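You operate a simulated robot arm through the tools that you are given. There is no shell and no other tool.

You run a simulated robot arm. Do the job below in one go: nothing can be reset, and whatever is moved stays where it is left.

Task
Put the black cap on the black collar, the red on the red, and bring the gauge to 10 psi.
Fine: open the air once both caps are on.

The check looks at the end state, three seconds after you hand in, the way a careful person would. Anything else that was tipped, shoved, dropped, spilled or broken makes it a failure. A push-on lid holds only when it is set on centred and level and pressed home; a screw cap is set on level and turned clockwise until tight.

Robot
A 7-joint arm with a two-finger parallel gripper, fixed in place. Base frame: the origin is at the foot of the arm, x ahead of it, y to its left, z up; the work surface is at about z = 860. Units: mm, degrees, N and s.
With the tool pointing down near the work surface it reaches from about 420 to 900 mm from the base axis. Its first joint turns from -17.0 to 126.0 degrees. Payload 1.57 kg.
Tool frame: the origin (TCP) lies between the finger pads and is the grasp point; the fingertips stand 30 mm ahead of it; z points along the fingers, y is the line along which they close. The gripper opens to 80 mm. The fingers are 17 mm wide and 12 mm thick; the gripper's body (40 by 82 mm) begins 80 mm behind the TCP.
Orientation is that of the tool frame in the base frame, as [roll, pitch, yaw] about the fixed x, y, z axes, in that order (R = Rz(yaw) Ry(pitch) Rx(roll)). With the fingers straight down and closing along the base's y, the tool's x points along the base's -x, its y along +y and its z along -z.

Tools
- The arm moves only by the tool arm_command. Its argument "increments" is a list of rows, each a list of 6 numbers: the shift along the base's x, y, z in mm, then the turn, a rotation vector about the base's x, y, z in rad. In form: [[tx, ty, tz, wx, wy, wz], ...]. A call has 1 to 20 rows; each row is the pose to reach, as a shift and turn from the pose commanded when the call began. "hand" is the opening, from 0 (shut) to 1 (fully open), set as the call begins (left out, the last holds). Rows are played at 5 a second. More than 50 mm and 8.6 degrees between two rows, or a gripper value outside its range, and nothing of the call is played. A pose out of reach is approached as far as the arm can. The call stops where the force on the tool passes 40 N (or 10 N more than at its start, if that is more) or the arm is blocked; 0.2 s more then pass. Each finger travels about 45 mm/s and halts on what it meets, pressing with about 21 N; the grip force reading is that of the motor and also rises with nothing between the fingers. The clock runs only during rows and for 0.2 s after the last one: add rows that repeat a pose to give the fingers time. It gives the time, the measured TCP pose, the force on the tool (base axes), the opening and the grip force at its end, in the units of the frame above (readings bear some noise), with the torque about the TCP (base axes, N m) and any sound that the robot's microphone picked up.
- Cameras (640 x 400 px; columns grow to the right, rows downward): "scene" is fixed at [49, -646.7, 1470.6]; the picture's right is [0.56, -0.83, 0.00], its down [-0.50, -0.34, -0.80] and it looks along [0.66, 0.45, -0.61] (base axes); focal length 282 px, centre (320, 200). "wrist" rides on the gripper at [72, -7, -122] in the tool frame; the picture's right is [0.09, 1.00, 0.00], its down [-0.84, 0.08, -0.54] and it looks along [-0.54, 0.05, 0.84] (tool axes); focal length 238 px, centre (320, 200). There is no depth. A picture from a camera that has moved, and an enlarged one, comes with that camera's place and axes in the base frame and with its lens. The place of the scene camera against the robot may be out by one fixed shift of up to 12 mm in any direction.
- get_image(camera): a new picture of that camera. No time passes.
- slide_trunk(by): slides the trunk up (or, below 0, down) by that many mm; the arm rides with it, the base frame stays. It gives what a move gives, with no picture.
- zoom(camera, box): a new picture of the part [left, top, right, bottom] of that camera's present view, enlarged. No time passes.
- finish_job(): hands the job in; it is judged then, once.

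Places have to be worked out from the pictures, the camera data and where the tool is seen. Open the gripper and draw the arm clear of the work before you hand the job in, unless the task says otherwise.

The tools are called after ">>>" as name(argument=value, ...) on one line, values as JSON. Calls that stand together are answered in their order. arm_command: Moves the arm, as the interface text tells. Its arguments: {"type":"object","properties":{"increments":{"type":"array","items":{"type":"array","items":{"type":"number"}}},"hand":{"type":"number"}},"required":["increments"]} The other tools are called the same way: slide_trunk (by) slides the trunk up or down; get_image (camera) takes a picture; zoom (camera, box) takes an enlarged picture of a part of a camera's view; finish_job () hands the job in.

At the start:

```text
time: 0.0
eef_pos: [708.6, -36.2, 1248.3]
tool_rot: [180.0, 0.0, -180.0]
wrist_force: [0.5, 0.1, -0.7]
moment: [-0.02, 0.03, -0.01]
gripper_width: 80.1
grasp_force: 0.0
trunk travel left (down, up): [-650.0, 140.0]
```

scene: 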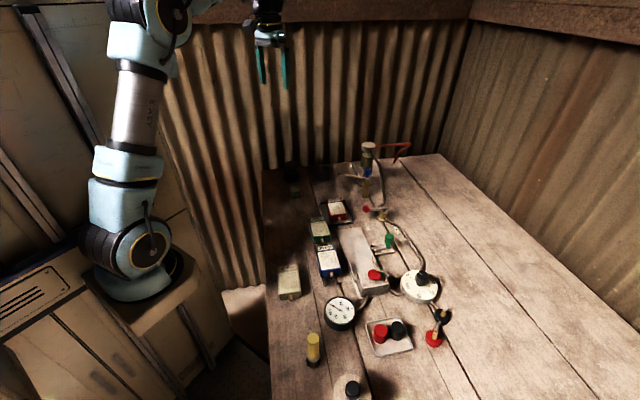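
wrist: 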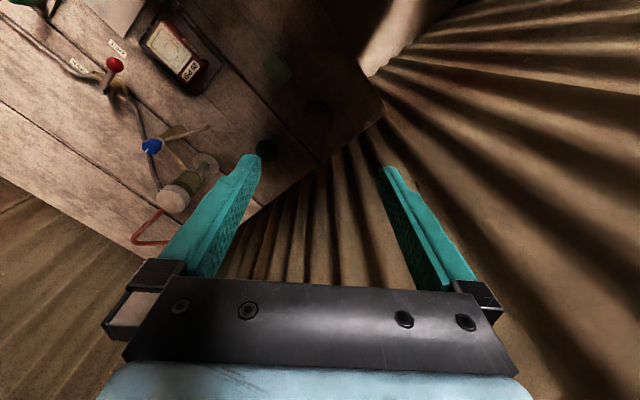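

I'll start by looking closer at the scene from the fixed camera to identify the caps, collars, gauge and valves.

>>> zoom(camera="scene", box=[260, 260, 480, 400])

>>> zoom(camera="scene", box=[290, 130, 450, 230])

>>> zoom(camera="scene", box=[300, 200, 460, 300])

>>> zoom(camera="scene", box=[350, 270, 470, 360])

>>> get_image(camera="wrist")

```text
2.86 times, centred on (370, 330) of scene
camera zoom: at [49.0, -646.7, 1470.6], right [0.56, -0.83, 0.0], down [-0.5, -0.34, -0.8], along [0.66, 0.45, -0.61], focal length 807 px, centre (177, -171)
```

zoom: 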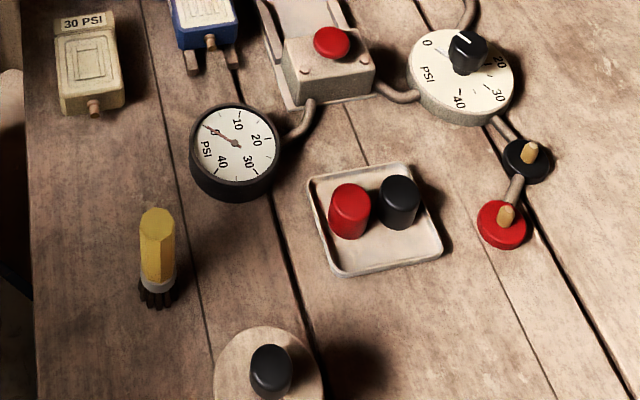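

```text
4.00 times, centred on (370, 180) of scene
camera zoom: at [49.0, -646.7, 1470.6], right [0.56, -0.83, 0.0], down [-0.5, -0.34, -0.8], along [0.66, 0.45, -0.61], focal length 1130 px, centre (120, 280)
```

zoom: 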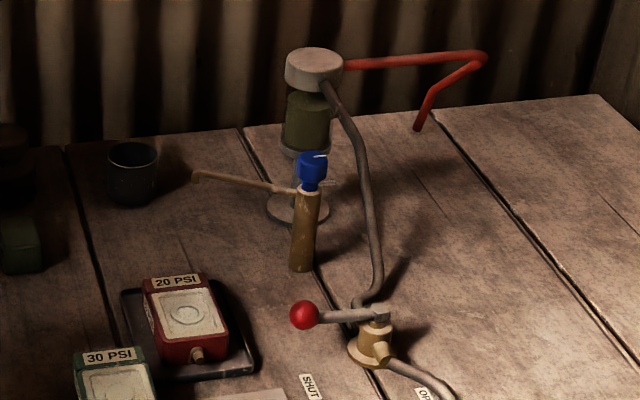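

```text
4.00 times, centred on (380, 250) of scene
camera zoom: at [49.0, -646.7, 1470.6], right [0.56, -0.83, 0.0], down [-0.5, -0.34, -0.8], along [0.66, 0.45, -0.61], focal length 1130 px, centre (80, 0)
```

zoom: 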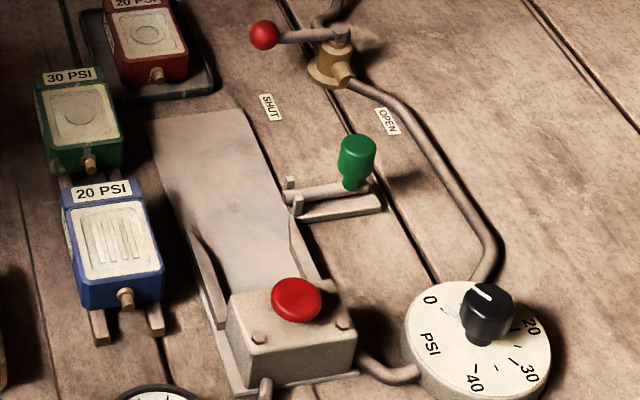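

```text
4.44 times, centred on (410, 315) of scene
camera zoom: at [49.0, -646.7, 1470.6], right [0.56, -0.83, 0.0], down [-0.5, -0.34, -0.8], along [0.66, 0.45, -0.61], focal length 1255 px, centre (-80, -311)
```

zoom: 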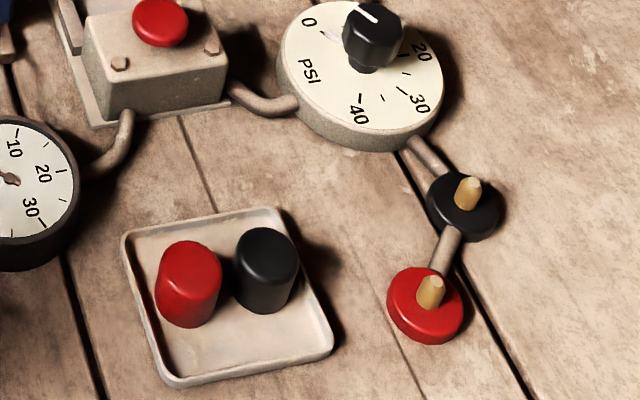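

```text
taken
camera wrist: at [636.5, -42.5, 1370.3], right [-0.09, 1.0, 0.0], down [0.84, 0.08, 0.54], along [0.54, 0.05, -0.84], focal length 238 px, centre (320, 200)
```

wrist: 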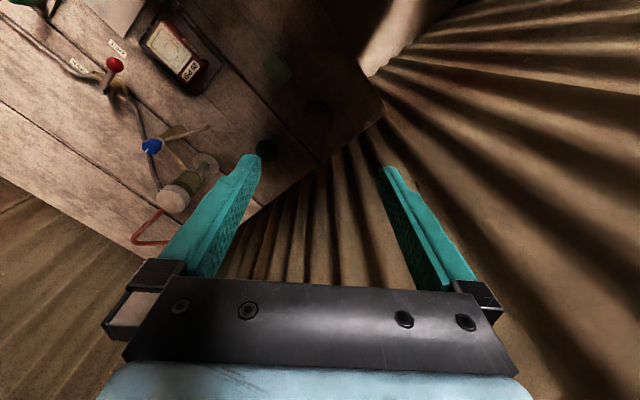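

The working area lies around x 350–700, y −380…−680, at roughly −30° to −60° round the base, so I'll swing the arm that way at its current height, turning the tool with it. This first part checks that the arm can get there.

>>> arm_command(increments=[[-8.4, -47.5, 0, 0, 0, -0.068], [-19.8, -94.1, 0, 0, 0, -0.136], [-34.4, -139.5, 0, 0, 0, -0.204], [-51.9, -183.6, 0, 0, 0, -0.272], [-72.2, -226.1, 0, 0, 0, -0.34], [-95.5, -266.8, 0, 0, 0, -0.408], [-121.2, -305.6, 0, 0, 0, -0.476], [-121.2, -305.6, 0, 0, 0, -0.476]], hand=1)

>>> get_image(camera="scene")

>>> get_image(camera="wrist")

```text
time: 1.8
eef_pos: [585.7, -338.6, 1248.8]
tool_rot: [180.0, 0.0, 152.7]
wrist_force: [-0.4, -1.1, 1.0]
moment: [0.03, 0.0, 0.02]
gripper_width: 80.2
grasp_force: 0.0
trunk travel left (down, up): [-650.0, 140.0]
```

```text
taken
```

scene: 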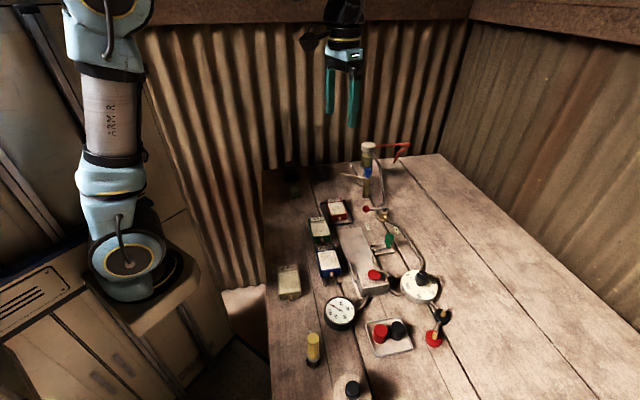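

```text
taken
camera wrist: at [519.6, -313.1, 1371.4], right [0.37, 0.93, 0.0], down [0.78, -0.31, 0.54], along [0.5, -0.2, -0.84], focal length 238 px, centre (320, 200)
```

wrist: 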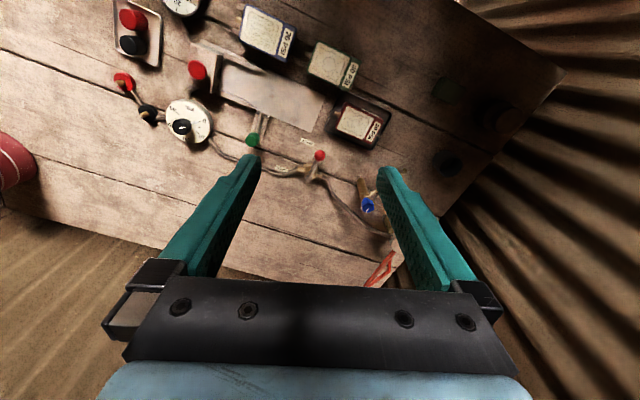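

The arm follows fine. I'll carry on round to about −57° so the wrist camera looks over the caps, collars, regulator and gauge.

>>> arm_command(increments=[[-28.1, -36.8, 0, 0, 0, -0.068], [-58.5, -71.1, 0, 0, 0, -0.136], [-90.8, -103.5, 0, 0, 0, -0.204], [-125.1, -133.4, 0, 0, 0, -0.272], [-161.5, -159.8, 0, 0, 0, -0.34], [-199.1, -184.5, 0, 0, 0, -0.408], [-237.8, -206.2, 0, 0, 0, -0.476], [-237.8, -206.2, 0, 0, 0, -0.476]])

>>> get_image(camera="wrist")

>>> get_image(camera="scene")

```text
time: 3.6
eef_pos: [350.0, -547.3, 1249.5]
tool_rot: [180.0, 0.2, 125.4]
wrist_force: [1.0, -1.0, -0.1]
moment: [-0.03, 0.01, 0.0]
gripper_width: 79.8
grasp_force: 0.1
trunk travel left (down, up): [-650.0, 140.0]
```

```text
taken
camera wrist: at [301.6, -493.6, 1372.0], right [0.76, 0.65, 0.0], down [0.55, -0.64, 0.54], along [0.35, -0.41, -0.84], focal length 238 px, centre (320, 200)
```

wrist: 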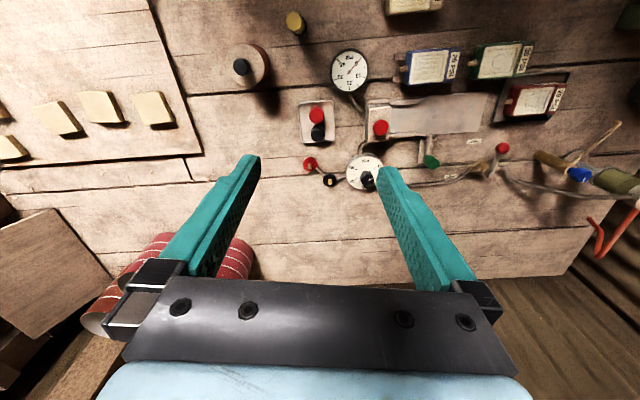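

```text
taken
```

scene: 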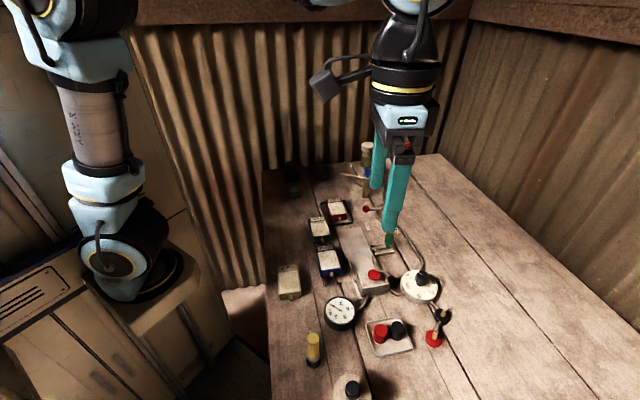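

The wrist camera now sees all the key parts; I'll zoom in on the caps/collars/regulator, and on the gauge and valve.

>>> zoom(camera="wrist", box=[280, 90, 440, 200])

>>> zoom(camera="wrist", box=[300, 30, 420, 110])

>>> zoom(camera="wrist", box=[400, 100, 560, 200])

>>> zoom(camera="wrist", box=[220, 0, 320, 100])

```text
3.64 times, centred on (360, 145) of wrist
camera zoom: at [301.6, -493.6, 1372.0], right [0.76, 0.65, 0.0], down [0.55, -0.64, 0.54], along [0.35, -0.41, -0.84], focal length 867 px, centre (174, 400)
```

zoom: 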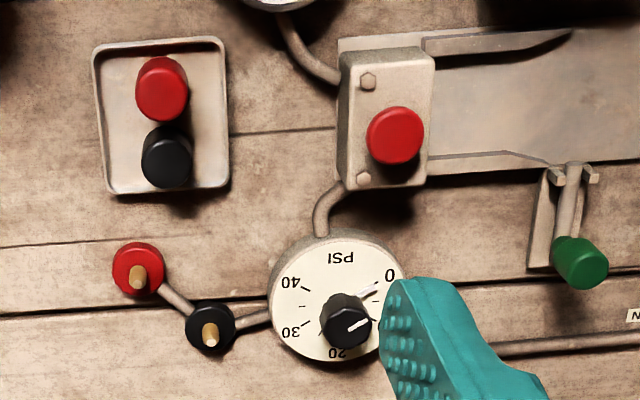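

```text
5.00 times, centred on (360, 70) of wrist
camera zoom: at [301.6, -493.6, 1372.0], right [0.76, 0.65, 0.0], down [0.55, -0.64, 0.54], along [0.35, -0.41, -0.84], focal length 1192 px, centre (120, 850)
```

zoom: 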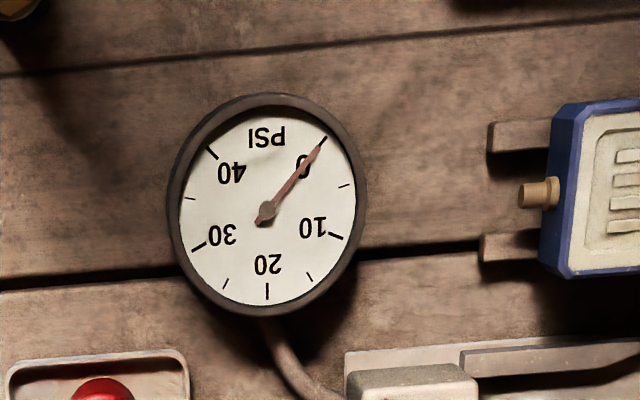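

```text
4.00 times, centred on (480, 150) of wrist
camera zoom: at [301.6, -493.6, 1372.0], right [0.76, 0.65, 0.0], down [0.55, -0.64, 0.54], along [0.35, -0.41, -0.84], focal length 953 px, centre (-320, 400)
```

zoom: 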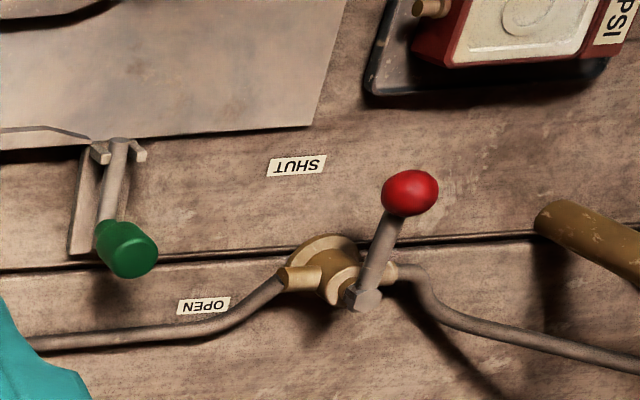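

```text
4.00 times, centred on (270, 50) of wrist
camera zoom: at [301.6, -493.6, 1372.0], right [0.76, 0.65, 0.0], down [0.55, -0.64, 0.54], along [0.35, -0.41, -0.84], focal length 953 px, centre (520, 800)
```

zoom: 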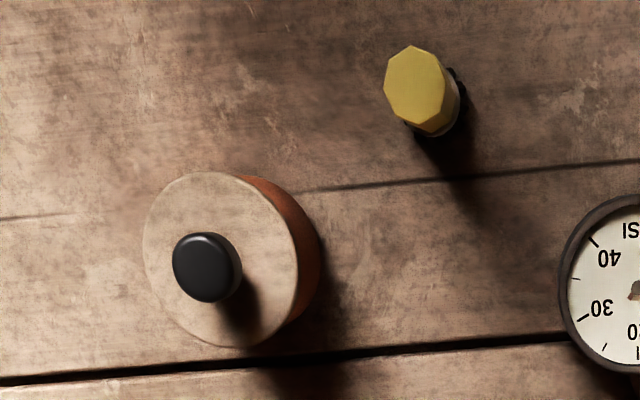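

The layout is clear: valve lever (shut now), regulator dial with a black knob, red and black collars with brass stubs, caps in a tray, gauge at 0. I'll drop closer above the caps and collars and turn the tool 10° so the fingers would close across the line of the two caps.

>>> arm_command(increments=[[13.4, -15.4, -34.7, 0, 0, 0.029], [26.8, -30.8, -69.4, 0, 0, 0.058], [40.2, -46.2, -104, 0, 0, 0.087], [53.6, -61.6, -138.7, 0, 0, 0.116], [67, -77, -173.4, 0, 0, 0.145], [80.4, -92, -208, 0, 0, 0.174], [80.4, -92, -208, 0, 0, 0.174]])

>>> get_image(camera="wrist")

>>> get_image(camera="scene")

```text
time: 5.2
eef_pos: [430.7, -640.0, 1039.2]
tool_rot: [179.9, 0.0, 135.5]
wrist_force: [-0.9, -0.3, 0.5]
moment: [0.0, 0.0, 0.0]
gripper_width: 79.9
grasp_force: 0.1
trunk travel left (down, up): [-650.0, 140.0]
```

```text
taken
camera wrist: at [373.8, -595.6, 1162.4], right [0.63, 0.77, 0.0], down [0.65, -0.53, 0.54], along [0.42, -0.34, -0.84], focal length 238 px, centre (320, 200)
```

wrist: 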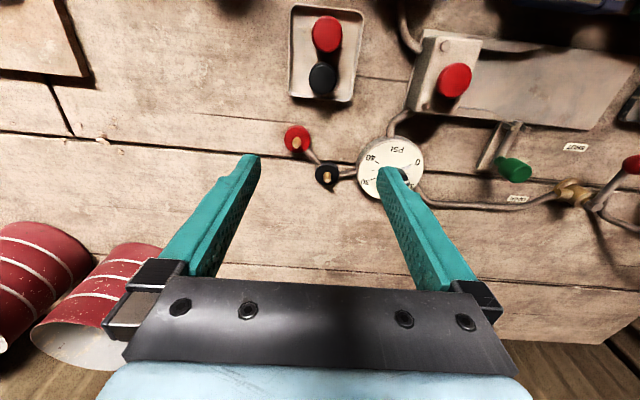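

```text
taken
```

scene: 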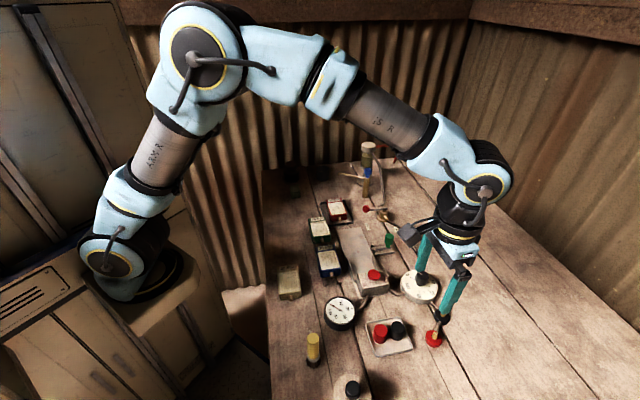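

Now I zoom in on the caps and collars from this closer view.

>>> zoom(camera="wrist", box=[270, 0, 380, 70])

>>> zoom(camera="wrist", box=[270, 60, 380, 130])

>>> zoom(camera="wrist", box=[270, 110, 380, 210])

>>> zoom(camera="wrist", box=[340, 120, 440, 220])

>>> zoom(camera="scene", box=[350, 290, 470, 365])

```text
5.71 times, centred on (325, 35) of wrist
camera zoom: at [373.8, -595.6, 1162.4], right [0.63, 0.77, 0.0], down [0.65, -0.53, 0.54], along [0.42, -0.34, -0.84], focal length 1362 px, centre (291, 1143)
```

zoom: 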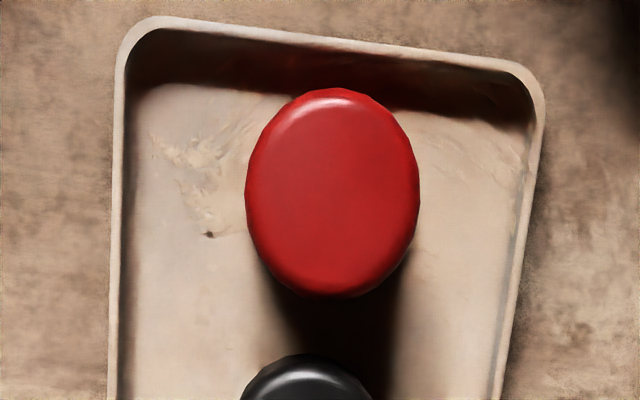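

```text
5.71 times, centred on (325, 95) of wrist
camera zoom: at [373.8, -595.6, 1162.4], right [0.63, 0.77, 0.0], down [0.65, -0.53, 0.54], along [0.42, -0.34, -0.84], focal length 1362 px, centre (291, 800)
```

zoom: 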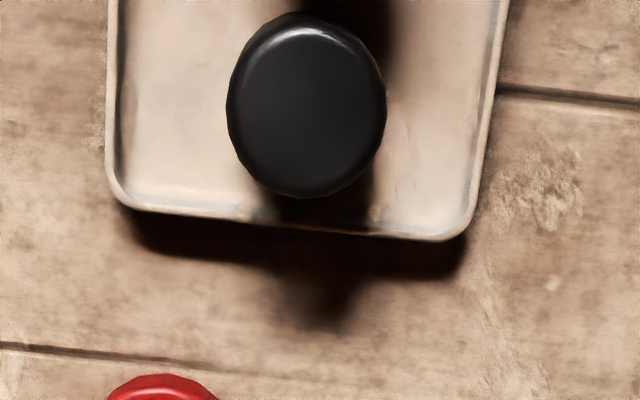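

```text
4.00 times, centred on (325, 160) of wrist
camera zoom: at [373.8, -595.6, 1162.4], right [0.63, 0.77, 0.0], down [0.65, -0.53, 0.54], along [0.42, -0.34, -0.84], focal length 953 px, centre (300, 360)
```

zoom: 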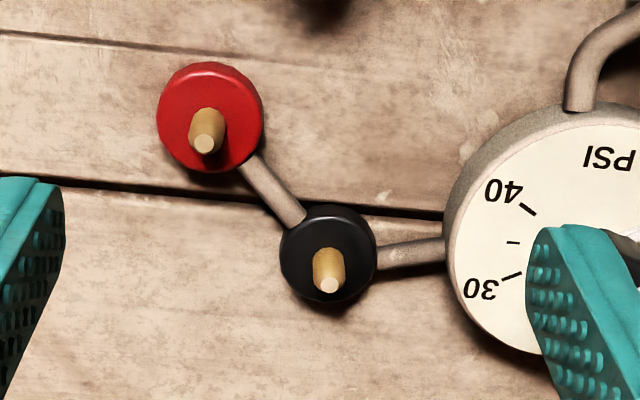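

```text
4.00 times, centred on (390, 170) of wrist
camera zoom: at [373.8, -595.6, 1162.4], right [0.63, 0.77, 0.0], down [0.65, -0.53, 0.54], along [0.42, -0.34, -0.84], focal length 953 px, centre (40, 320)
```

zoom: 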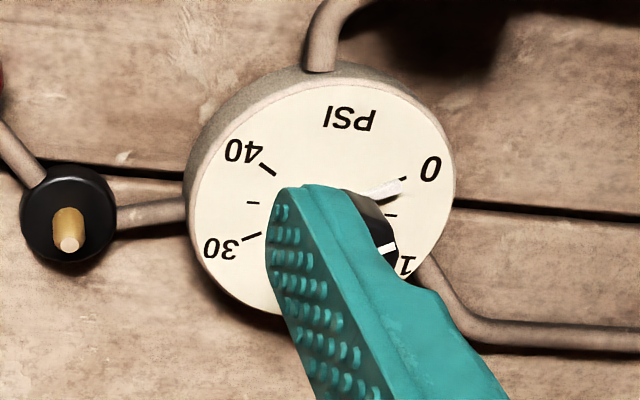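

```text
5.33 times, centred on (410, 328) of scene
camera zoom: at [49.0, -646.7, 1470.6], right [0.56, -0.83, 0.0], down [-0.5, -0.34, -0.8], along [0.66, 0.45, -0.61], focal length 1506 px, centre (-160, -480)
```

zoom: 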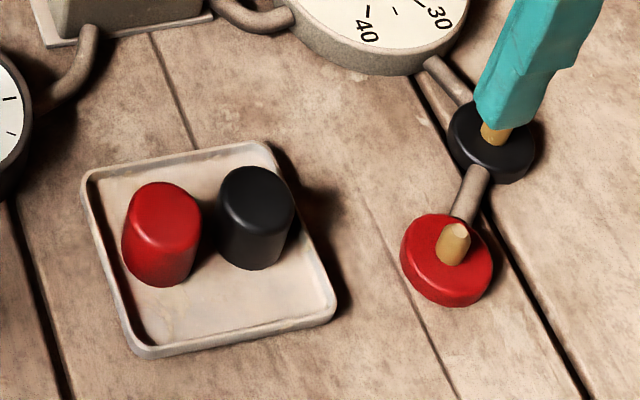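

The stubs are smooth pegs, so these look like push-on caps. I'll zoom more tightly in the scene view to measure heights of caps, collars and pegs.

>>> zoom(camera="scene", box=[365, 310, 413, 340])

>>> zoom(camera="scene", box=[420, 300, 468, 350])

```text
13.33 times, centred on (389, 325) of scene
camera zoom: at [49.0, -646.7, 1470.6], right [0.56, -0.83, 0.0], down [-0.5, -0.34, -0.8], along [0.66, 0.45, -0.61], focal length 3766 px, centre (-600, -1467)
```

zoom: 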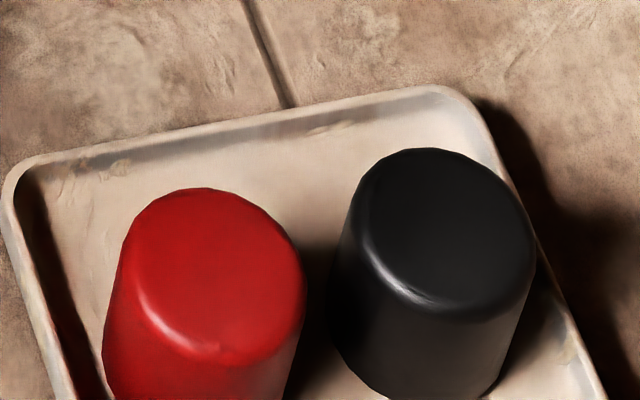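

```text
8.00 times, centred on (444, 325) of scene
camera zoom: at [49.0, -646.7, 1470.6], right [0.56, -0.83, 0.0], down [-0.5, -0.34, -0.8], along [0.66, 0.45, -0.61], focal length 2259 px, centre (-672, -800)
```

zoom: 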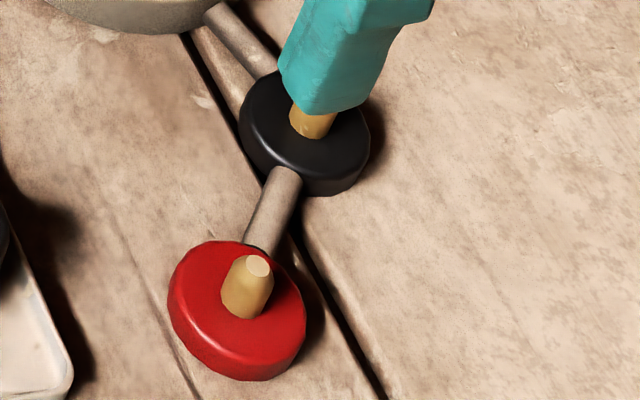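

Estimates: red cap (370, −584), black cap (396, −611), tops ≈ z 891; red peg ≈ (432, −680), black peg ≈ (492, −680). I'll hover low over the red peg to refine its position relative to the tool.

>>> arm_command(increments=[[1, -20, -40, 0, 0, 0], [2, -40, -79, 0, 0, 0], [2, -40, -79, 0, 0, 0]])

>>> get_image(camera="wrist")

>>> zoom(camera="wrist", box=[270, 100, 390, 200])

```text
time: 6.0
eef_pos: [430.2, -680.2, 960.3]
tool_rot: [180.0, 0.0, 135.4]
wrist_force: [-0.2, 0.9, 0.0]
moment: [-0.01, 0.02, 0.0]
gripper_width: 80.0
grasp_force: 0.1
trunk travel left (down, up): [-650.0, 140.0]
```

```text
taken
camera wrist: at [375.1, -634.7, 1083.0], right [0.63, 0.77, 0.0], down [0.65, -0.53, 0.54], along [0.42, -0.34, -0.84], focal length 238 px, centre (320, 200)
```

wrist: 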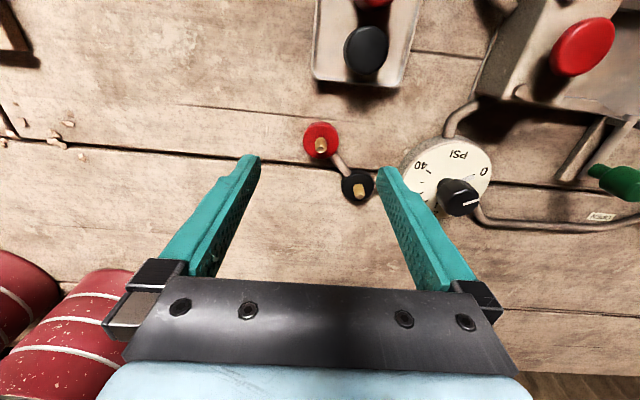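

```text
4.00 times, centred on (330, 150) of wrist
camera zoom: at [375.1, -634.7, 1083.0], right [0.63, 0.77, 0.0], down [0.65, -0.53, 0.54], along [0.42, -0.34, -0.84], focal length 953 px, centre (280, 400)
```

zoom: 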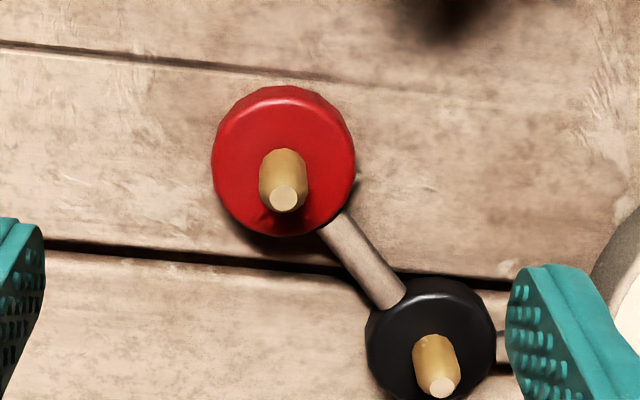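

The red peg sits within ~1 mm of where I'd computed, about (432.5, −680.3), top ≈ z 891. Now I hover over the red cap with the hand half open and check its centring.

>>> arm_command(increments=[[-20.7, 31.9, 0, 0, 0, 0], [-41.4, 63.8, 0, 0, 0, 0], [-62, 95.7, 0, 0, 0, 0], [-62, 95.7, 0, 0, 0, 0], [-62, 95.7, 0, 0, 0, 0]], hand=0.5)

>>> get_image(camera="wrist")

>>> zoom(camera="wrist", box=[260, 90, 380, 190])

>>> zoom(camera="scene", box=[340, 270, 430, 360])

```text
time: 7.2
eef_pos: [369.1, -584.3, 958.8]
tool_rot: [180.0, 0.0, 135.5]
wrist_force: [-0.1, -0.6, 0.9]
moment: [-0.01, -0.02, -0.01]
gripper_width: 40.0
grasp_force: 0.0
trunk travel left (down, up): [-650.0, 140.0]
```

```text
taken
camera wrist: at [313.0, -538.3, 1082.1], right [0.63, 0.77, 0.0], down [0.65, -0.53, 0.54], along [0.42, -0.34, -0.84], focal length 238 px, centre (320, 200)
```

wrist: 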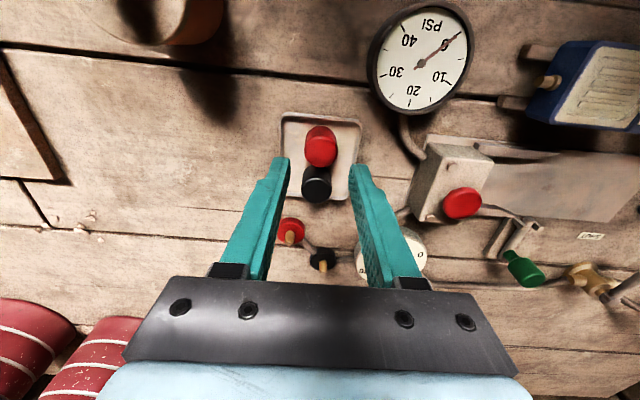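

```text
4.00 times, centred on (320, 140) of wrist
camera zoom: at [313.0, -538.3, 1082.1], right [0.63, 0.77, 0.0], down [0.65, -0.53, 0.54], along [0.42, -0.34, -0.84], focal length 953 px, centre (320, 440)
```

zoom: 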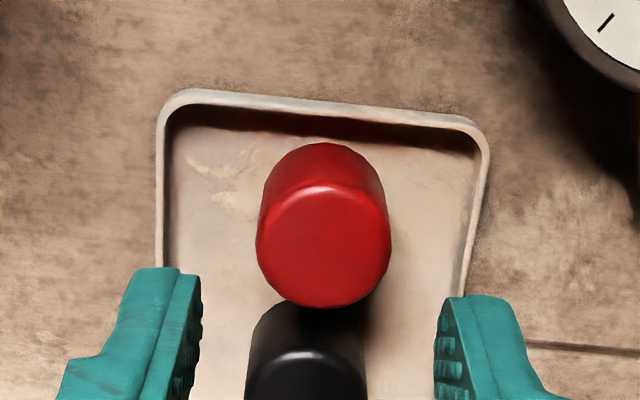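

```text
4.44 times, centred on (385, 315) of scene
camera zoom: at [49.0, -646.7, 1470.6], right [0.56, -0.83, 0.0], down [-0.5, -0.34, -0.8], along [0.66, 0.45, -0.61], focal length 1255 px, centre (31, -311)
```

zoom: 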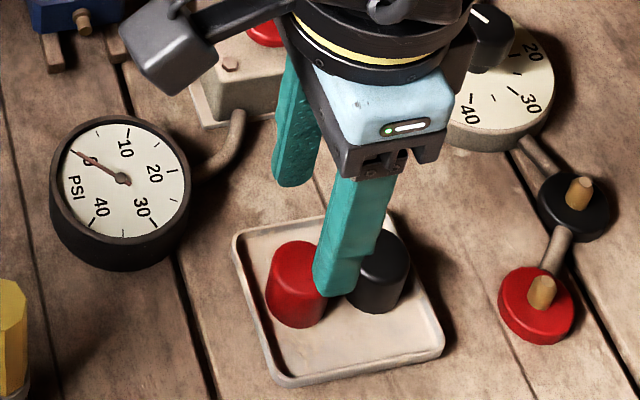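

The red cap's centre is about 2.2 mm outward of the tool axis (top ≈ 891, bottom ≈ 864, Ø27). I'll correct by that and descend so the fingertips straddle the cap, still above the tray floor and inside its rim.

>>> arm_command(increments=[[1.6, -1.5, 0, 0, 0, 0], [1.6, -1.5, -20, 0, 0, 0], [1.6, -1.5, -40, 0, 0, 0], [1.6, -1.5, -58, 0, 0, 0], [1.6, -1.5, -58, 0, 0, 0]])

>>> get_image(camera="wrist")

>>> zoom(camera="wrist", box=[260, 100, 380, 200])

>>> zoom(camera="scene", box=[340, 270, 430, 360])

```text
time: 8.4
eef_pos: [371.2, -584.8, 900.8]
tool_rot: [179.9, -0.1, 135.3]
wrist_force: [0.9, 0.3, 0.3]
moment: [0.02, -0.04, 0.03]
gripper_width: 40.1
grasp_force: 0.1
trunk travel left (down, up): [-650.0, 140.0]
```

```text
taken
camera wrist: at [314.4, -539.9, 1024.3], right [0.63, 0.77, 0.0], down [0.65, -0.53, 0.54], along [0.42, -0.34, -0.84], focal length 238 px, centre (320, 200)
```

wrist: 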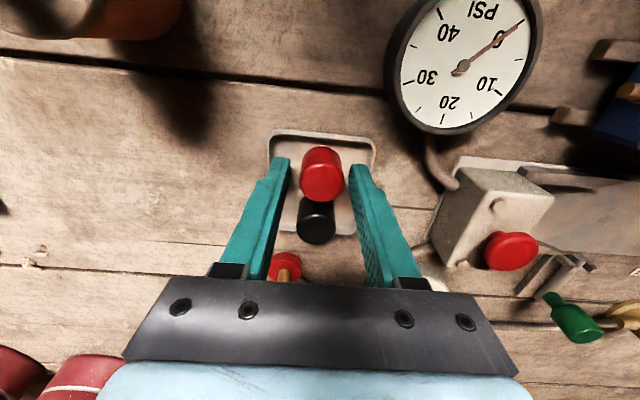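

```text
4.00 times, centred on (320, 150) of wrist
camera zoom: at [314.4, -539.9, 1024.3], right [0.63, 0.77, 0.0], down [0.65, -0.53, 0.54], along [0.42, -0.34, -0.84], focal length 953 px, centre (320, 400)
```

zoom: 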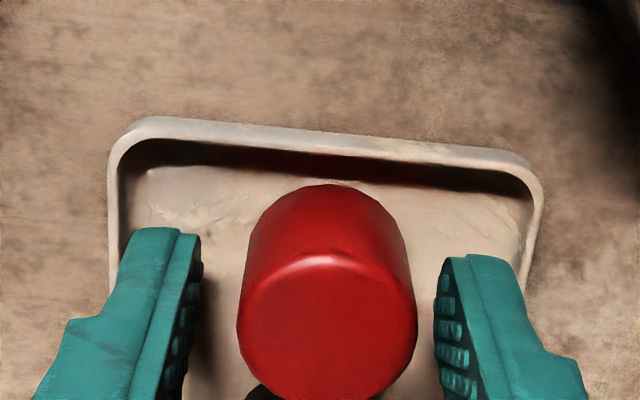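

```text
4.44 times, centred on (385, 315) of scene
camera zoom: at [49.0, -646.7, 1470.6], right [0.56, -0.83, 0.0], down [-0.5, -0.34, -0.8], along [0.66, 0.45, -0.61], focal length 1255 px, centre (31, -311)
```

zoom: 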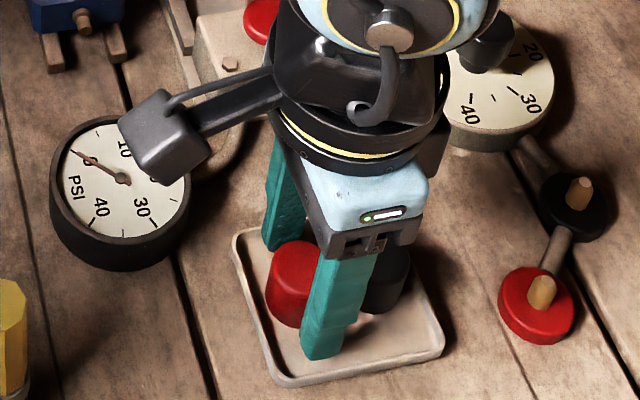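

Fingers are either side of the red cap, clear of the tray rim. Closing on it.

>>> arm_command(increments=[[0, 0, 0, 0, 0, 0], [0, 0, 0, 0, 0, 0], [0, 0, 0, 0, 0, 0], [0, 0, 0, 0, 0, 0]], hand=0.2)

>>> zoom(camera="wrist", box=[260, 100, 380, 200])

```text
time: 9.4
eef_pos: [370.4, -585.1, 901.9]
tool_rot: [180.0, 0.0, 135.5]
wrist_force: [0.3, 0.0, 0.3]
moment: [-0.01, 0.01, 0.0]
gripper_width: 27.9
grasp_force: 21.1
trunk travel left (down, up): [-650.0, 140.0]
```

```text
4.00 times, centred on (320, 150) of wrist
camera zoom: at [314.5, -539.9, 1024.5], right [0.63, 0.77, 0.0], down [0.65, -0.53, 0.54], along [0.42, -0.34, -0.84], focal length 953 px, centre (320, 400)
```

zoom: 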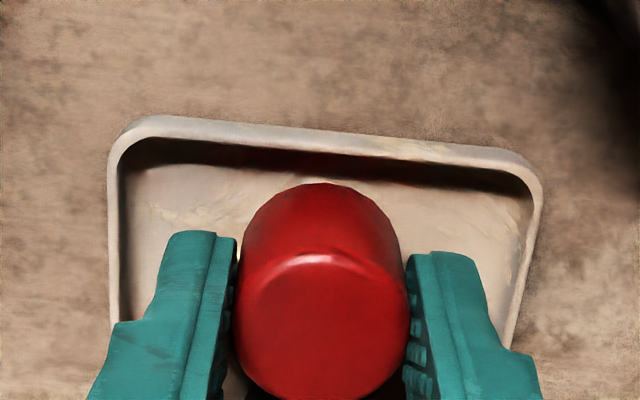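

Grip is solid at 27.9 mm (cap diameter). I'll lift 60 mm straight up and take a look.

>>> arm_command(increments=[[0, 0, 15, 0, 0, 0], [0, 0, 40, 0, 0, 0], [0, 0, 60, 0, 0, 0], [0, 0, 60, 0, 0, 0]])

>>> zoom(camera="wrist", box=[260, 120, 380, 220])

>>> zoom(camera="scene", box=[340, 250, 470, 360])

```text
time: 10.4
eef_pos: [371.7, -584.8, 962.6]
tool_rot: [-180.0, 0.0, 135.4]
wrist_force: [-0.4, 0.4, -0.8]
moment: [0.03, -0.02, -0.01]
gripper_width: 27.7
grasp_force: 20.8
trunk travel left (down, up): [-650.0, 140.0]
```

```text
4.00 times, centred on (320, 170) of wrist
camera zoom: at [314.7, -539.4, 1085.4], right [0.63, 0.77, 0.0], down [0.65, -0.53, 0.54], along [0.42, -0.34, -0.84], focal length 953 px, centre (320, 320)
```

zoom: 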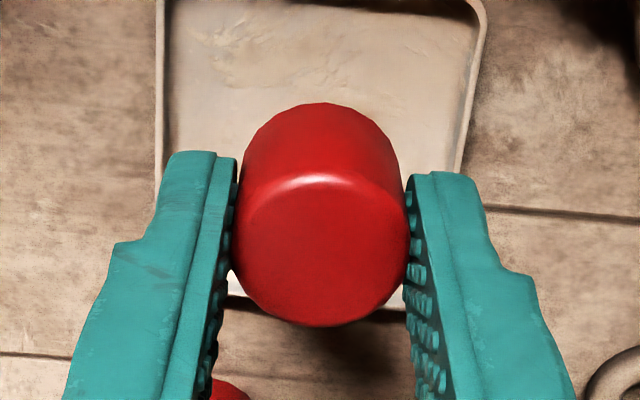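

```text
3.64 times, centred on (405, 305) of scene
camera zoom: at [49.0, -646.7, 1470.6], right [0.56, -0.83, 0.0], down [-0.5, -0.34, -0.8], along [0.66, 0.45, -0.61], focal length 1027 px, centre (11, -182)
```

zoom: 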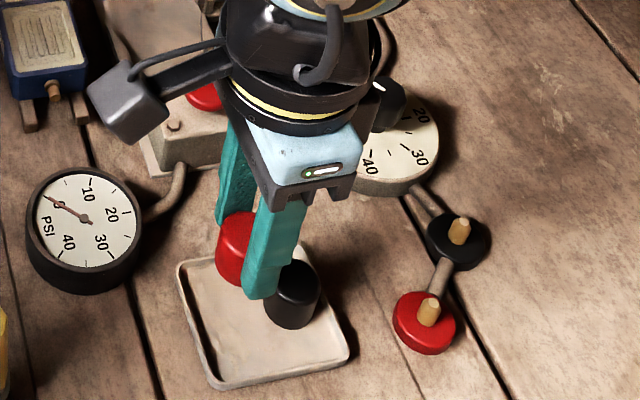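

The cap is held level and centred in the fingers. I'll carry it over to the red peg, keeping its bottom ~15 mm above the peg top, and check alignment.

>>> arm_command(increments=[[20.5, -31.2, 0, 0, 0, 0], [41, -62.4, 0, 0, 0, 0], [61.4, -93.5, 0, 0, 0, 0], [61.4, -93.5, -18, 0, 0, 0], [61.4, -93.5, -18, 0, 0, 0]])

>>> zoom(camera="wrist", box=[260, 120, 380, 220])

>>> zoom(camera="scene", box=[390, 270, 480, 360])

```text
time: 11.6
eef_pos: [431.8, -677.0, 945.6]
tool_rot: [-180.0, 0.0, 135.4]
wrist_force: [-0.1, -0.7, 0.2]
moment: [0.0, -0.03, -0.03]
gripper_width: 27.7
grasp_force: 20.6
trunk travel left (down, up): [-650.0, 140.0]
```

```text
4.00 times, centred on (320, 170) of wrist
camera zoom: at [376.7, -632.1, 1067.8], right [0.63, 0.77, 0.0], down [0.65, -0.53, 0.54], along [0.42, -0.34, -0.84], focal length 953 px, centre (320, 320)
```

zoom: 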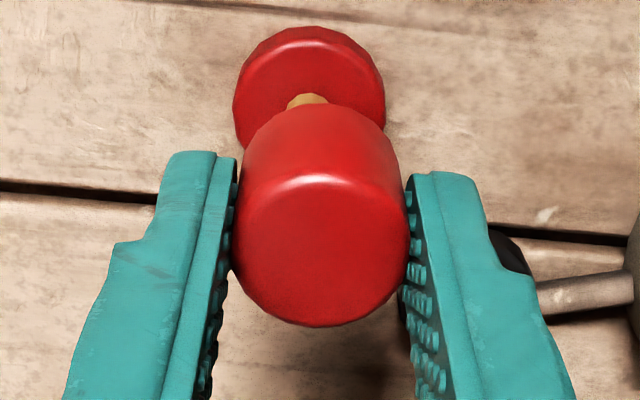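

```text
4.44 times, centred on (435, 315) of scene
camera zoom: at [49.0, -646.7, 1470.6], right [0.56, -0.83, 0.0], down [-0.5, -0.34, -0.8], along [0.66, 0.45, -0.61], focal length 1255 px, centre (-191, -311)
```

zoom: 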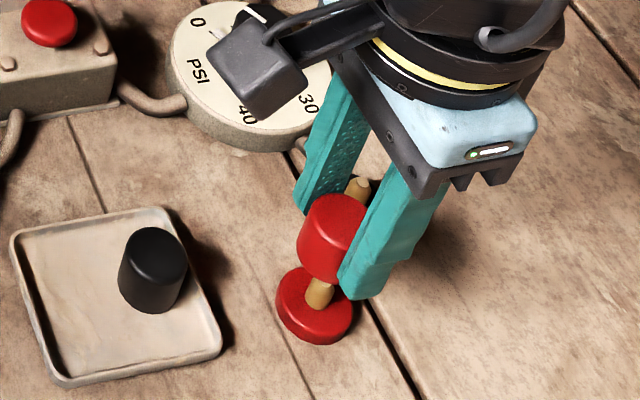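

Readings put the tool ~2 mm short in y of what I commanded, and the picture agrees (peg appears ~2.5 mm to the left of the cap's axis). I'll hold briefly to let it settle and re-measure before correcting.

>>> arm_command(increments=[[0, 0, 0, 0, 0, 0], [0, 0, 0, 0, 0, 0], [0, 0, 0, 0, 0, 0], [0, 0, 0, 0, 0, 0], [0, 0, 0, 0, 0, 0]])

>>> zoom(camera="wrist", box=[260, 120, 380, 220])

```text
time: 12.8
eef_pos: [432.6, -676.9, 945.3]
tool_rot: [180.0, 0.0, 135.4]
wrist_force: [0.6, 0.3, -0.8]
moment: [0.05, 0.02, 0.04]
gripper_width: 27.5
grasp_force: 20.8
trunk travel left (down, up): [-650.0, 140.0]
```

```text
4.00 times, centred on (320, 170) of wrist
camera zoom: at [376.7, -632.1, 1067.9], right [0.63, 0.77, 0.0], down [0.65, -0.53, 0.54], along [0.42, -0.34, -0.84], focal length 953 px, centre (320, 320)
```

zoom: 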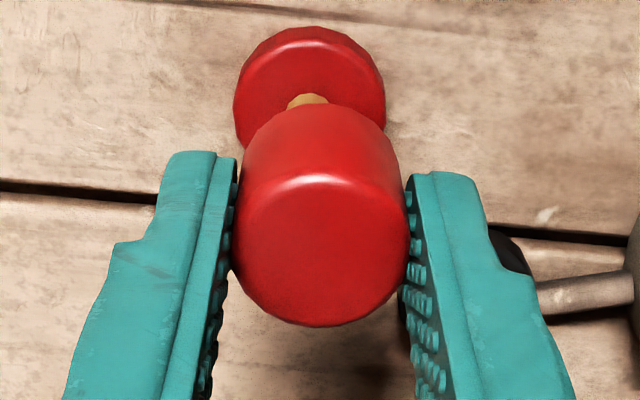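

The arm has a small steady offset, so I'll use the camera pose as truth: the cap must shift about (−1.1, −2.3) mm to be over the peg axis.

>>> arm_command(increments=[[-1.1, -2.3, 0, 0, 0, 0], [-1.1, -2.3, 0, 0, 0, 0], [-1.1, -2.3, 0, 0, 0, 0]])

>>> zoom(camera="wrist", box=[260, 120, 380, 220])

>>> zoom(camera="scene", box=[415, 290, 475, 350])

```text
time: 13.6
eef_pos: [431.3, -680.6, 944.7]
tool_rot: [-179.9, 0.0, 135.4]
wrist_force: [0.0, -0.1, -0.2]
moment: [0.01, -0.02, 0.04]
gripper_width: 27.9
grasp_force: 20.7
trunk travel left (down, up): [-650.0, 140.0]
```

```text
4.00 times, centred on (320, 170) of wrist
camera zoom: at [375.2, -634.6, 1067.4], right [0.63, 0.77, 0.0], down [0.65, -0.53, 0.54], along [0.42, -0.34, -0.84], focal length 953 px, centre (320, 320)
```

zoom: 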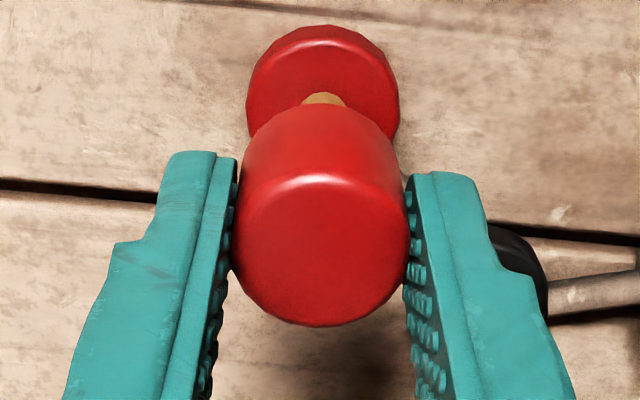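

```text
6.67 times, centred on (445, 320) of scene
camera zoom: at [49.0, -646.7, 1470.6], right [0.56, -0.83, 0.0], down [-0.5, -0.34, -0.8], along [0.66, 0.45, -0.61], focal length 1883 px, centre (-513, -600)
```

zoom: 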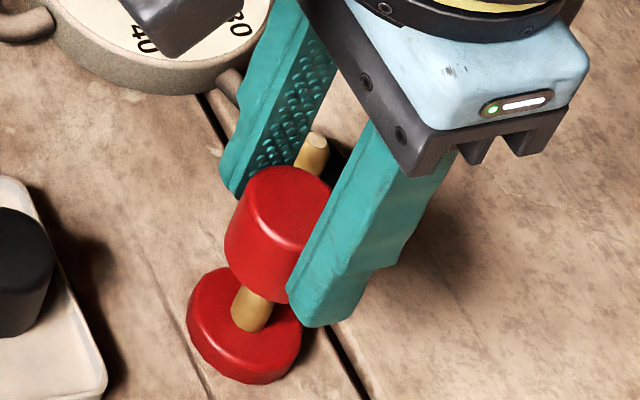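

Now the collar and cap axes agree to about 0.5 mm. I'll add that small correction and lower slowly until the cap just takes the peg, watching the force.

>>> arm_command(increments=[[0.4, 0.4, -6, 0, 0, 0], [0.4, 0.4, -12, 0, 0, 0], [0.4, 0.4, -15, 0, 0, 0], [0.4, 0.4, -18, 0, 0, 0], [0.4, 0.4, -20, 0, 0, 0], [0.4, 0.4, -22, 0, 0, 0], [0.4, 0.4, -22, 0, 0, 0]])

>>> zoom(camera="wrist", box=[260, 120, 380, 220])

>>> zoom(camera="scene", box=[415, 290, 475, 350])

```text
time: 15.2
eef_pos: [431.8, -680.8, 923.2]
tool_rot: [179.9, 0.0, 135.4]
wrist_force: [-0.2, -0.2, 0.7]
moment: [0.01, -0.02, 0.0]
gripper_width: 27.5
grasp_force: 21.0
trunk travel left (down, up): [-650.0, 140.0]
```

```text
4.00 times, centred on (320, 170) of wrist
camera zoom: at [376.2, -635.1, 1045.0], right [0.63, 0.77, 0.0], down [0.65, -0.53, 0.54], along [0.42, -0.34, -0.84], focal length 953 px, centre (320, 320)
```

zoom: 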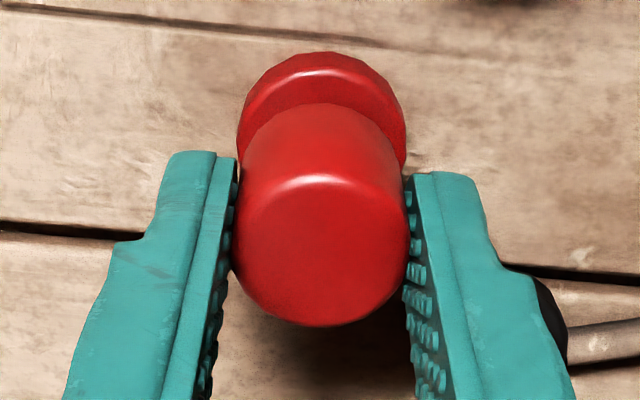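

```text
6.67 times, centred on (445, 320) of scene
camera zoom: at [49.0, -646.7, 1470.6], right [0.56, -0.83, 0.0], down [-0.5, -0.34, -0.8], along [0.66, 0.45, -0.61], focal length 1883 px, centre (-513, -600)
```

zoom: 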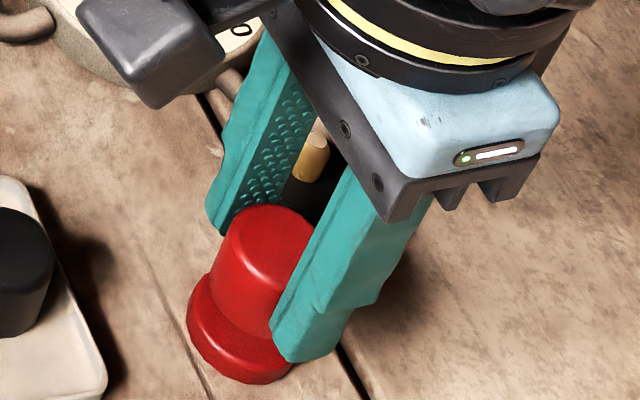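

No contact force yet and the cap is concentric with the collar in both views. Lowering on in small steps until it seats.

>>> arm_command(increments=[[0, 0, -2, 0, 0, 0], [0, 0, -4, 0, 0, 0], [0, 0, -6, 0, 0, 0], [0, 0, -8, 0, 0, 0], [0, 0, -10, 0, 0, 0], [0, 0, -11, 0, 0, 0], [0, 0, -12, 0, 0, 0]])

>>> zoom(camera="wrist", box=[260, 120, 380, 220])

>>> zoom(camera="scene", box=[415, 290, 475, 350])

```text
time: 16.8
eef_pos: [433.0, -681.0, 910.5]
tool_rot: [180.0, 0.0, 135.4]
wrist_force: [0.2, -0.3, -0.3]
moment: [-0.02, -0.02, 0.01]
gripper_width: 27.7
grasp_force: 20.4
trunk travel left (down, up): [-650.0, 140.0]
```

```text
4.00 times, centred on (320, 170) of wrist
camera zoom: at [376.5, -635.3, 1033.6], right [0.63, 0.77, 0.0], down [0.65, -0.53, 0.54], along [0.42, -0.34, -0.84], focal length 953 px, centre (320, 320)
```

zoom: 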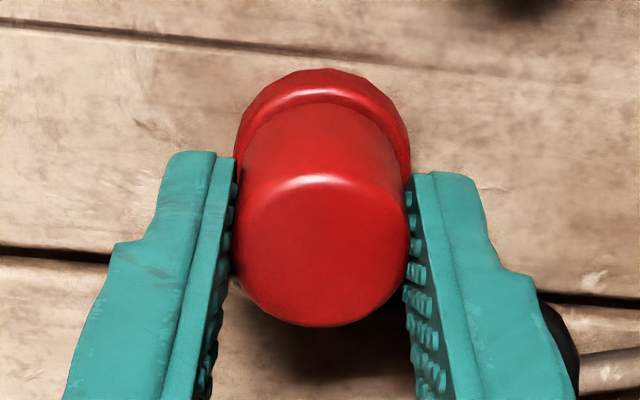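

```text
6.67 times, centred on (445, 320) of scene
camera zoom: at [49.0, -646.7, 1470.6], right [0.56, -0.83, 0.0], down [-0.5, -0.34, -0.8], along [0.66, 0.45, -0.61], focal length 1883 px, centre (-513, -600)
```

zoom: 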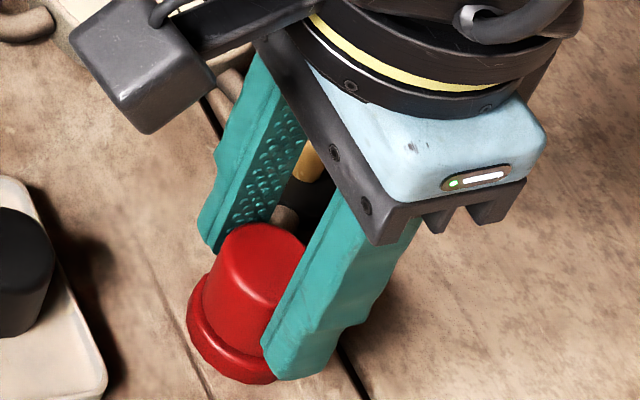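

Still free-sliding with ~2 mm to the collar. Continuing down in 1 mm steps to feel the seat.

>>> arm_command(increments=[[0, 0, -1, 0, 0, 0], [0, 0, -2, 0, 0, 0], [0, 0, -3, 0, 0, 0], [0, 0, -4, 0, 0, 0], [0, 0, -4, 0, 0, 0]])

>>> zoom(camera="wrist", box=[260, 120, 380, 220])

```text
time: 18.0
eef_pos: [432.7, -681.5, 907.7]
tool_rot: [180.0, -0.1, 135.4]
wrist_force: [0.5, 0.5, 1.8]
moment: [0.0, -0.02, -0.01]
gripper_width: 27.9
grasp_force: 21.4
trunk travel left (down, up): [-650.0, 140.0]
```

```text
4.00 times, centred on (320, 170) of wrist
camera zoom: at [376.4, -635.1, 1030.0], right [0.63, 0.77, 0.0], down [0.65, -0.53, 0.54], along [0.42, -0.34, -0.84], focal length 953 px, centre (320, 320)
```

zoom: 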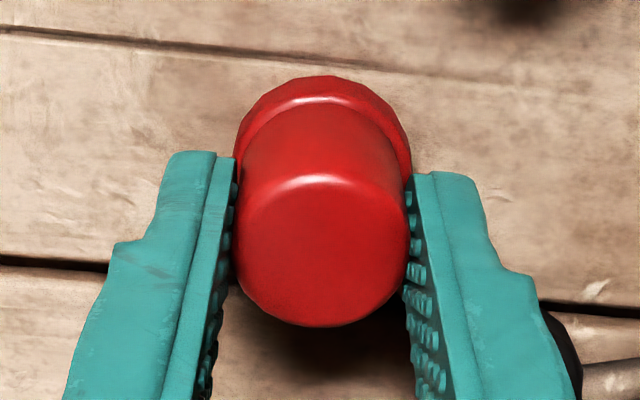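

A slight upward force (1.8 N) is starting. Pressing on in 1 mm steps to push it home.

>>> arm_command(increments=[[0, 0, -1, 0, 0, 0], [0, 0, -2, 0, 0, 0], [0, 0, -3, 0, 0, 0], [0, 0, -4, 0, 0, 0], [0, 0, -4, 0, 0, 0]])

>>> zoom(camera="wrist", box=[260, 120, 380, 220])

>>> zoom(camera="scene", box=[415, 290, 475, 350])

```text
time: 19.2
eef_pos: [433.1, -680.0, 904.3]
tool_rot: [-180.0, 0.3, 135.3]
wrist_force: [1.6, -3.7, 14.9]
moment: [-0.06, -0.05, 0.02]
gripper_width: 27.6
grasp_force: 20.8
trunk travel left (down, up): [-650.0, 140.0]
```

```text
4.00 times, centred on (320, 170) of wrist
camera zoom: at [376.6, -635.1, 1026.4], right [0.63, 0.77, 0.0], down [0.65, -0.53, 0.54], along [0.42, -0.35, -0.84], focal length 953 px, centre (320, 320)
```

zoom: 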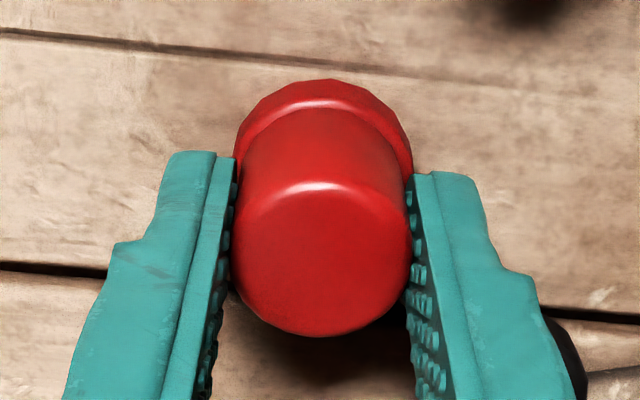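

```text
6.67 times, centred on (445, 320) of scene
camera zoom: at [49.0, -646.7, 1470.6], right [0.56, -0.83, 0.0], down [-0.5, -0.34, -0.8], along [0.66, 0.45, -0.61], focal length 1883 px, centre (-513, -600)
```

zoom: 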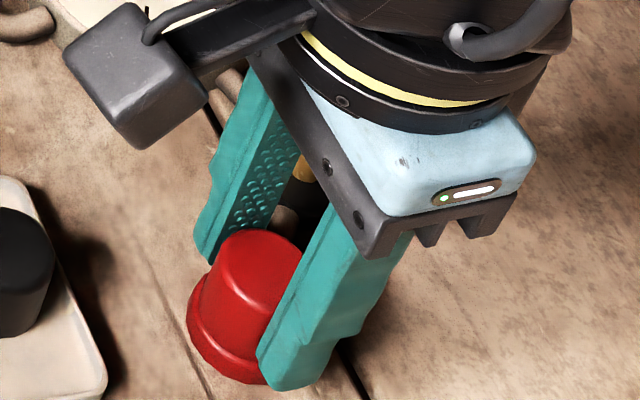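

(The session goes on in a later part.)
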